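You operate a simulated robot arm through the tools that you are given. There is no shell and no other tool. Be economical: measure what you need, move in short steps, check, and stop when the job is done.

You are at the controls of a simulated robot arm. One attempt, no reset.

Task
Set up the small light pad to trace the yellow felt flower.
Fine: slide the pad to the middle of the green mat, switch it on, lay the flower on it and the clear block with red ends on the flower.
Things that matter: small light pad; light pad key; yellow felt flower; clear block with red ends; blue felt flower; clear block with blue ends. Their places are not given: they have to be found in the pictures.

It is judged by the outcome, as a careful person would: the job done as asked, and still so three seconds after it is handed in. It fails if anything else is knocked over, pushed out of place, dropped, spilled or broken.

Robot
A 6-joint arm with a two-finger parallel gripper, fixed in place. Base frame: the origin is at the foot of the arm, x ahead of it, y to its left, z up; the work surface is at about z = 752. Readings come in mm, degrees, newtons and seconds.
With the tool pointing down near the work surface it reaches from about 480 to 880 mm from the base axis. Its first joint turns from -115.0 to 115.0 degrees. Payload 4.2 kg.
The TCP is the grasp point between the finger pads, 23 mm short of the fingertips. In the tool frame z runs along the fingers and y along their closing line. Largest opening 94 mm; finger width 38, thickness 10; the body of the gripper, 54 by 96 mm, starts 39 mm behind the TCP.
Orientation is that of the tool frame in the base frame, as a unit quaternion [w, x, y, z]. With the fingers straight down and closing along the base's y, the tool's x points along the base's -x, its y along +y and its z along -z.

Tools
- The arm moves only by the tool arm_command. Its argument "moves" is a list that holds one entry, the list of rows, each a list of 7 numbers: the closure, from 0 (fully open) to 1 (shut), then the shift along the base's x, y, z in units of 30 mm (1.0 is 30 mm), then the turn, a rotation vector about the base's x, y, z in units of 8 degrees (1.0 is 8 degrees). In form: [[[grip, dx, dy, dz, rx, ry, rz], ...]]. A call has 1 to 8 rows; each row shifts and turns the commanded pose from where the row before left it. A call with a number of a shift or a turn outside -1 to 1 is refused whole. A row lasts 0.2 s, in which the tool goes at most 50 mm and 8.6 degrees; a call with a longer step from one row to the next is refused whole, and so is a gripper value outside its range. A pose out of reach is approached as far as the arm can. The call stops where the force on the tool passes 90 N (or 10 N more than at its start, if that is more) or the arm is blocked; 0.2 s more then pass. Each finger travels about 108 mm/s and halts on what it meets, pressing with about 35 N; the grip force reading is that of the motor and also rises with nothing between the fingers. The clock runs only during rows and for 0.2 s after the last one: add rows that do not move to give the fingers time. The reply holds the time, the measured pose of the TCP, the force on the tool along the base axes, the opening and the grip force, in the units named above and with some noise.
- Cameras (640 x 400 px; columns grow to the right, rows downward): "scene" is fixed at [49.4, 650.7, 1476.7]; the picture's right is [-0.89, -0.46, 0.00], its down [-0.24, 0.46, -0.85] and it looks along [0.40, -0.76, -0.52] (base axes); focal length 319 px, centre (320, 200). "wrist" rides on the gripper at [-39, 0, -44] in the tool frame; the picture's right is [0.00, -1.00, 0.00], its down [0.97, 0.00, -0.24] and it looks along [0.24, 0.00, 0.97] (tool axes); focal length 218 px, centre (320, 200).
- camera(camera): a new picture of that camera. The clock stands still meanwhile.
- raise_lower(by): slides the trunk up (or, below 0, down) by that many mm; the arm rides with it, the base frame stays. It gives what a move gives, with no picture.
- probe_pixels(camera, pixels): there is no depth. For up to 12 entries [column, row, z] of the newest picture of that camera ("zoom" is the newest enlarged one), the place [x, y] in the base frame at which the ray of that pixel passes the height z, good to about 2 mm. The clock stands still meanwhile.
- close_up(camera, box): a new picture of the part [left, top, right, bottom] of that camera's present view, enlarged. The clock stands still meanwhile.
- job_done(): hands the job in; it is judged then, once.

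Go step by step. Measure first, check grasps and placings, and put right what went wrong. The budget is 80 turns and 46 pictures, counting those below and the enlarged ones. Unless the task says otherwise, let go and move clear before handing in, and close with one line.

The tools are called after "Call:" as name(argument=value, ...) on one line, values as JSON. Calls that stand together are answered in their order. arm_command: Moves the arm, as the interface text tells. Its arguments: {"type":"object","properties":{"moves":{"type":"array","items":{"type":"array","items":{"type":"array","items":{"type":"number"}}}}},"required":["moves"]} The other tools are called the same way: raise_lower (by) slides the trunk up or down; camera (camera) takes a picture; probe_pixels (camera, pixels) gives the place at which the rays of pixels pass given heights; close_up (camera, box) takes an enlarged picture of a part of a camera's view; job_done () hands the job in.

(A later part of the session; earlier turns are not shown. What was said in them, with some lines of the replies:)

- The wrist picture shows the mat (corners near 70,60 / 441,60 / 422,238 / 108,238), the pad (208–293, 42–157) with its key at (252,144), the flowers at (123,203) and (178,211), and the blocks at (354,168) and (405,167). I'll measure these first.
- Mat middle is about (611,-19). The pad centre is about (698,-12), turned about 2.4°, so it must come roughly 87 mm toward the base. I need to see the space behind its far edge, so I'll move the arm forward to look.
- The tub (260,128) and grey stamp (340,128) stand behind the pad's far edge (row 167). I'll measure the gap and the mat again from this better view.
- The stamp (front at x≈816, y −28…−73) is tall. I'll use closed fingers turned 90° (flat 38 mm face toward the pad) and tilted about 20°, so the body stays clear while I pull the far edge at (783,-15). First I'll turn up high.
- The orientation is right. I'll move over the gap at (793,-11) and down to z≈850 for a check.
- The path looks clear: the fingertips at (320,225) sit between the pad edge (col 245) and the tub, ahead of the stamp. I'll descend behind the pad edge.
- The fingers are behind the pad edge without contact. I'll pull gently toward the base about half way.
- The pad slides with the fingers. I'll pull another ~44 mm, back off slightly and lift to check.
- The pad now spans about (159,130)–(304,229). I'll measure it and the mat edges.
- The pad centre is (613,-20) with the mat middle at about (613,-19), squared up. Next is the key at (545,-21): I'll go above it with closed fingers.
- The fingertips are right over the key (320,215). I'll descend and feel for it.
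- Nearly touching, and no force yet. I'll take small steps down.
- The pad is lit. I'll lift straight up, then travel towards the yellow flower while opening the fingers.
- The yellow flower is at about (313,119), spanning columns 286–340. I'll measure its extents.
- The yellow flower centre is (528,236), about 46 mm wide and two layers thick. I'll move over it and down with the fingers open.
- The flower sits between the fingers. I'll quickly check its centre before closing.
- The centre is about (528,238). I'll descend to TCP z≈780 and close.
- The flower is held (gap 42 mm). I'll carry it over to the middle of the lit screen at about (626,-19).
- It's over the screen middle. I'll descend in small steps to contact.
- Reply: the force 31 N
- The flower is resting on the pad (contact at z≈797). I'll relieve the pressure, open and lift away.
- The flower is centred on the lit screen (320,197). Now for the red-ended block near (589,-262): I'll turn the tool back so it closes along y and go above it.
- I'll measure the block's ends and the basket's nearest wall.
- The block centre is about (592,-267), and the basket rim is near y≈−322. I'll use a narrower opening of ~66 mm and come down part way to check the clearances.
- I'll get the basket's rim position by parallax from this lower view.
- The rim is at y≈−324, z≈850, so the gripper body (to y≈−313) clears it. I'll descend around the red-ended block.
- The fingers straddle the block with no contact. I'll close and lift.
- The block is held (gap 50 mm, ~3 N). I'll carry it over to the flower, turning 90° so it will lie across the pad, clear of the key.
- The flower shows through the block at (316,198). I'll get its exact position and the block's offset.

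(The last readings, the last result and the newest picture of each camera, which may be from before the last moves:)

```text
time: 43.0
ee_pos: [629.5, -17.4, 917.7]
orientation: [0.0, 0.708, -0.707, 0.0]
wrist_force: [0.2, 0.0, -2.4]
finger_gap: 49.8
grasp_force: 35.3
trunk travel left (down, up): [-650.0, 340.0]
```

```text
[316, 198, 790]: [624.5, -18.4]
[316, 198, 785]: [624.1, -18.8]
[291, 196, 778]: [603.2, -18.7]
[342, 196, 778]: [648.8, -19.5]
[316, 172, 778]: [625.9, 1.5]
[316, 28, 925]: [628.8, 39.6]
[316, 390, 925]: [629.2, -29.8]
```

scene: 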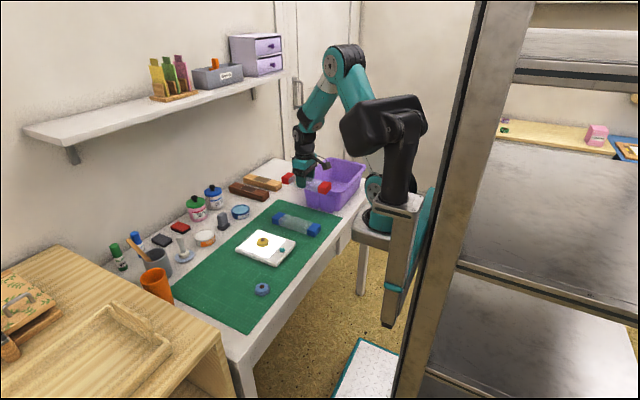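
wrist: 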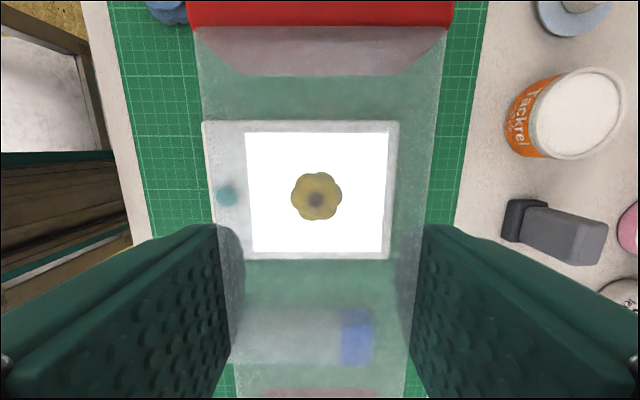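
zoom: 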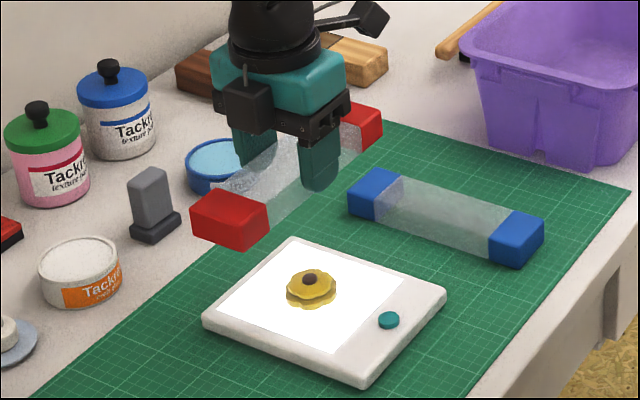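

The flower centre is (625.5,-19.5). I'll shift −4 mm in x and lower to just above it.

Call:
arm_command(moves=[[[1, -0.13, 0, -0.7, 0, 0, 0], [1, 0, 0, -0.7, 0, 0, 0], [1, 0, 0, -0.7, 0, 0, 0], [1, 0, 0, -0.7, 0, 0, 0], [1, 0, 0, 0, 0, 0, 0]]])

Call:
close_up(camera="scene", box=[225, 200, 315, 270])

```text
time: 44.2
ee_pos: [624.7, -18.2, 833.8]
orientation: [0.0, -0.707, 0.707, -0.001]
wrist_force: [-0.7, 0.1, -2.4]
finger_gap: 50.0
grasp_force: 35.0
trunk travel left (down, up): [-650.0, 340.0]
```

```text
5.71 times, centred on (270, 235) of scene
```

zoom: 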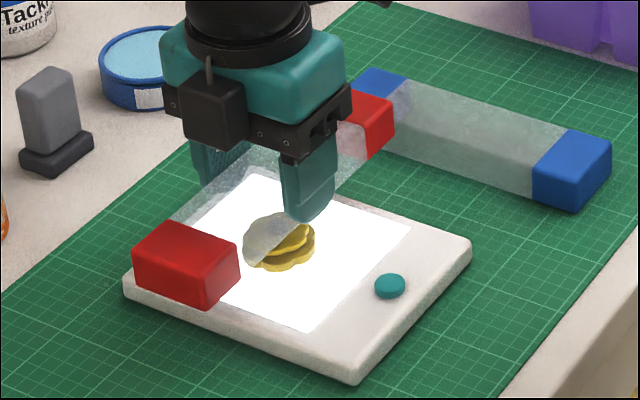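

It's lined up; the red far end is well clear of the blue-ended block. I'll lower in small steps.

Call:
arm_command(moves=[[[1, 0, 0, -0.07, 0, 0, 0], [1, 0, 0, -0.07, 0, 0, 0], [1, 0, 0, -0.07, 0, 0, 0], [1, 0, 0, 0, 0, 0, 0]]])

Call:
arm_command(moves=[[[1, 0, 0, -0.06, 0, 0, 0], [1, 0, 0, -0.06, 0, 0, 0], [1, 0, 0, 0, 0, 0, 0]]])

```text
time: 45.2
ee_pos: [626.1, -17.6, 827.5]
orientation: [0.0, 0.708, -0.707, 0.0]
wrist_force: [-1.0, -0.5, -2.7]
finger_gap: 49.8
grasp_force: 35.0
trunk travel left (down, up): [-650.0, 340.0]
```

```text
time: 46.0
ee_pos: [623.1, -17.1, 824.1]
orientation: [0.0, -0.707, 0.708, 0.0]
wrist_force: [0.8, 0.4, -2.8]
finger_gap: 49.5
grasp_force: 34.9
trunk travel left (down, up): [-650.0, 340.0]
```

Call:
arm_command(moves=[[[1, 0, 0, -0.06, 0, 0, 0], [1, 0, 0, 0, 0, 0, 0]]])

Call:
arm_command(moves=[[[1, 0, 0, -0.06, 0, 0, 0], [1, 0, 0, 0, 0, 0, 0]]])

```text
time: 46.6
ee_pos: [623.7, -16.5, 821.8]
orientation: [0.0, -0.707, 0.708, 0.0]
wrist_force: [-0.5, -0.6, -3.7]
finger_gap: 49.9
grasp_force: 34.9
trunk travel left (down, up): [-650.0, 340.0]
```

```text
time: 47.2
ee_pos: [623.5, -17.7, 820.7]
orientation: [0.0, -0.706, 0.708, 0.0]
wrist_force: [0.2, -0.2, -2.9]
finger_gap: 49.2
grasp_force: 35.1
trunk travel left (down, up): [-650.0, 340.0]
```

No contact yet (force still about −3 N). I'll continue in small steps.

Call:
arm_command(moves=[[[1, 0.04, 0, -0.06, 0, 0, 0], [1, 0, 0, 0, 0, 0, 0]]])

Call:
arm_command(moves=[[[1, 0, 0, -0.05, 0, 0, 0], [1, 0, 0, 0, 0, 0, 0]]])

Call:
close_up(camera="scene", box=[225, 200, 315, 270])

```text
time: 47.8
ee_pos: [625.7, -17.6, 818.7]
orientation: [0.0, -0.707, 0.707, 0.0]
wrist_force: [0.1, 0.0, -3.2]
finger_gap: 49.8
grasp_force: 35.3
trunk travel left (down, up): [-650.0, 340.0]
```

```text
time: 48.4
ee_pos: [626.9, -18.3, 817.7]
orientation: [0.0, -0.707, 0.707, -0.001]
wrist_force: [-0.3, -0.4, 1.2]
finger_gap: 49.8
grasp_force: 35.0
trunk travel left (down, up): [-650.0, 340.0]
```

```text
5.71 times, centred on (270, 235) of scene
```

zoom: 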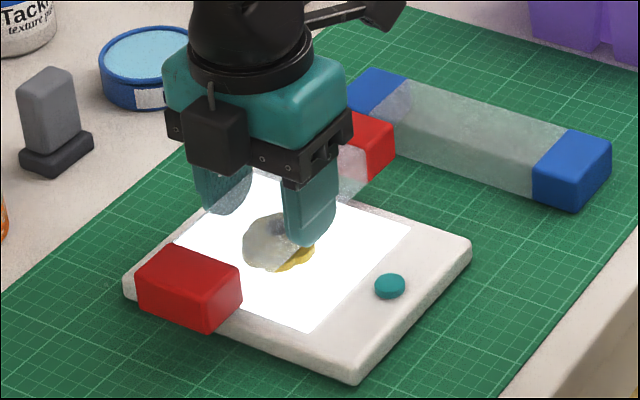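

Contact made (force now +1 N against −3 N weight). I'll open a little, slowly, and check before lifting.

Call:
arm_command(moves=[[[0.45, 0, 0, 0, 0, 0, 0], [0.42, 0, 0, 0, 0, 0, 0], [0.38, 0, 0, 0, 0, 0, 0], [0.38, 0, 0, 0, 0, 0, 0], [0.38, 0, 0, 0, 0, 0, 0]]])

Call:
close_up(camera="scene", box=[225, 200, 315, 270])

```text
time: 49.6
ee_pos: [625.4, -17.4, 817.3]
orientation: [0.0, 0.707, -0.707, 0.0]
wrist_force: [0.6, 0.1, 0.7]
finger_gap: 58.4
grasp_force: 0.1
trunk travel left (down, up): [-650.0, 340.0]
```

```text
5.71 times, centred on (270, 235) of scene
```

zoom: 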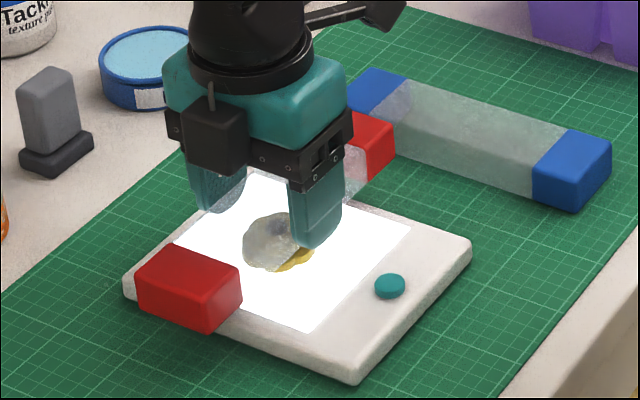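

The block stays level on the flower. I'll open a bit more, wait, and lift straight up.

Call:
arm_command(moves=[[[0.25, 0, 0, 0, 0, 0, 0], [0.25, 0, 0, 0, 0, 0, 0], [0.25, 0, 0, 0.2, 0, 0, 0], [0.25, 0, 0, 0.6, 0, 0, 0], [0.25, 0, 0, 1, 0, 0, 0], [0.25, 0, 0, 1, 0, 0, 0], [0.25, 0, 0, 1, 0, 0, 0], [0.25, 0, 0, 1, 0, 0, 0]]])

Call:
arm_command(moves=[[[0.25, 0, 0, 1, 0, 0, 0], [0.25, 0, 0, 1, 0, 0, 0], [0.25, 0, 0, 0, 0, 0, 0], [0.25, 0, 0, 0, 0, 0, 0], [0.25, 0, 0, 0, 0, 0, 0], [0.25, 0, 0, 0, 0, 0, 0], [0.25, 0, 0, 0, 0, 0, 0], [0.25, 0, 0, 0, 0, 0, 0]]])

Call:
close_up(camera="scene", box=[215, 190, 335, 280])

Call:
camera(camera="wrist")

Call:
camera(camera="scene")

```text
time: 51.4
ee_pos: [624.8, -18.0, 963.4]
orientation: [0.0, 0.707, -0.707, 0.0]
wrist_force: [0.3, 0.2, -0.2]
finger_gap: 70.6
grasp_force: 0.1
trunk travel left (down, up): [-650.0, 340.0]
```

```text
time: 53.2
ee_pos: [626.5, -16.9, 1022.6]
orientation: [0.0, 0.707, -0.707, 0.0]
wrist_force: [0.3, 0.0, -0.9]
finger_gap: 70.6
grasp_force: 0.1
trunk travel left (down, up): [-650.0, 340.0]
```

```text
4.44 times, centred on (275, 235) of scene
```

zoom: 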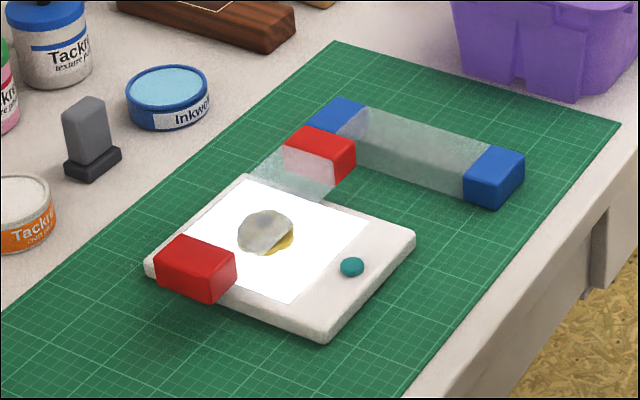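

```text
5 pictures are left
```

wrist: 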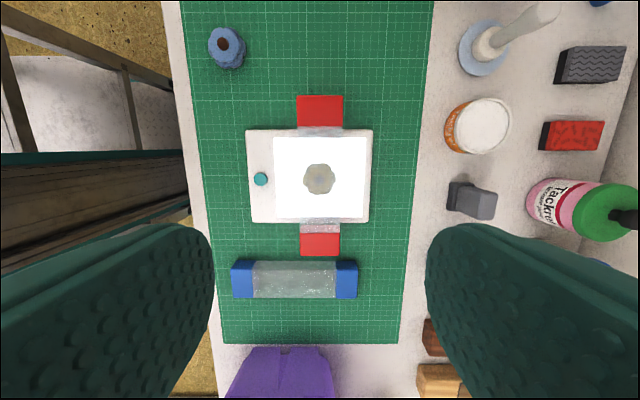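

```text
4 pictures are left
```

scene: 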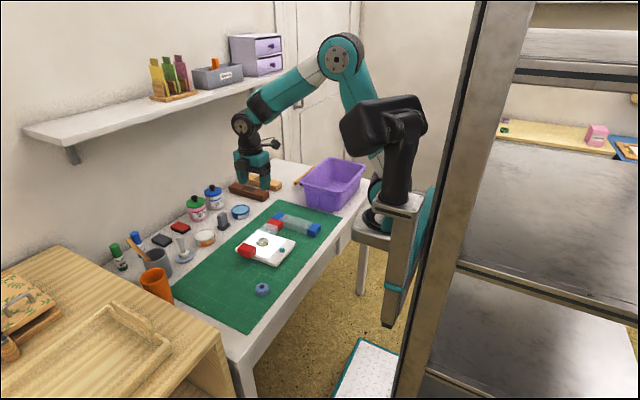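

Everything is in place: pad lit, flower under the block, and the other items undisturbed. I'll wait a little longer and compare the block's pose to be sure it's stable.

Call:
arm_command(moves=[[[0.25, 0, 0, 0.5, 0, 0, 0], [0.25, 0, 0, 0, 0, 0, 0], [0.25, 0, 0, 0, 0, 0, 0], [0.25, 0, 0, 0, 0, 0, 0], [0.25, 0, 0, 0, 0, 0, 0], [0.25, 0, 0, 0, 0, 0, 0], [0.25, 0, 0, 0, 0, 0, 0], [0.25, 0, 0, 0, 0, 0, 0]]])

Call:
close_up(camera="scene", box=[215, 190, 335, 280])

```text
time: 55.0
ee_pos: [626.5, -17.9, 1037.1]
orientation: [0.001, 0.708, -0.706, 0.0]
wrist_force: [0.2, 0.9, -0.5]
finger_gap: 70.6
grasp_force: 0.0
trunk travel left (down, up): [-650.0, 340.0]
```

```text
4.44 times, centred on (275, 235) of scene
```

zoom: 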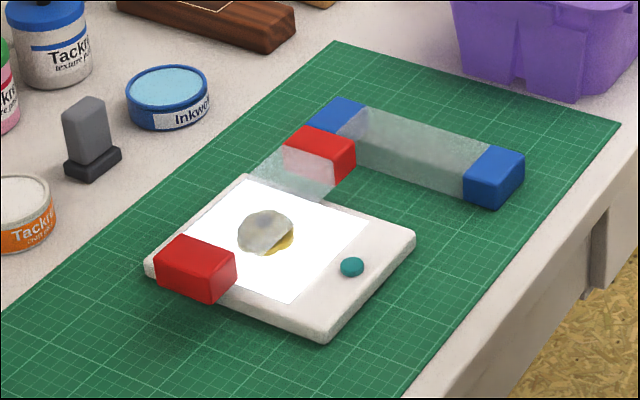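

The block has not moved between the two pictures (red end still at 155–235, 235–305), the pad is lit and the arm is clear. I'm handing in.

Call:
job_done()

```text
The job is handed in.
```

The light pad is in the middle of the green mat and switched on, with the yellow felt flower on its screen and the red-ended clear block resting steadily across the flower.
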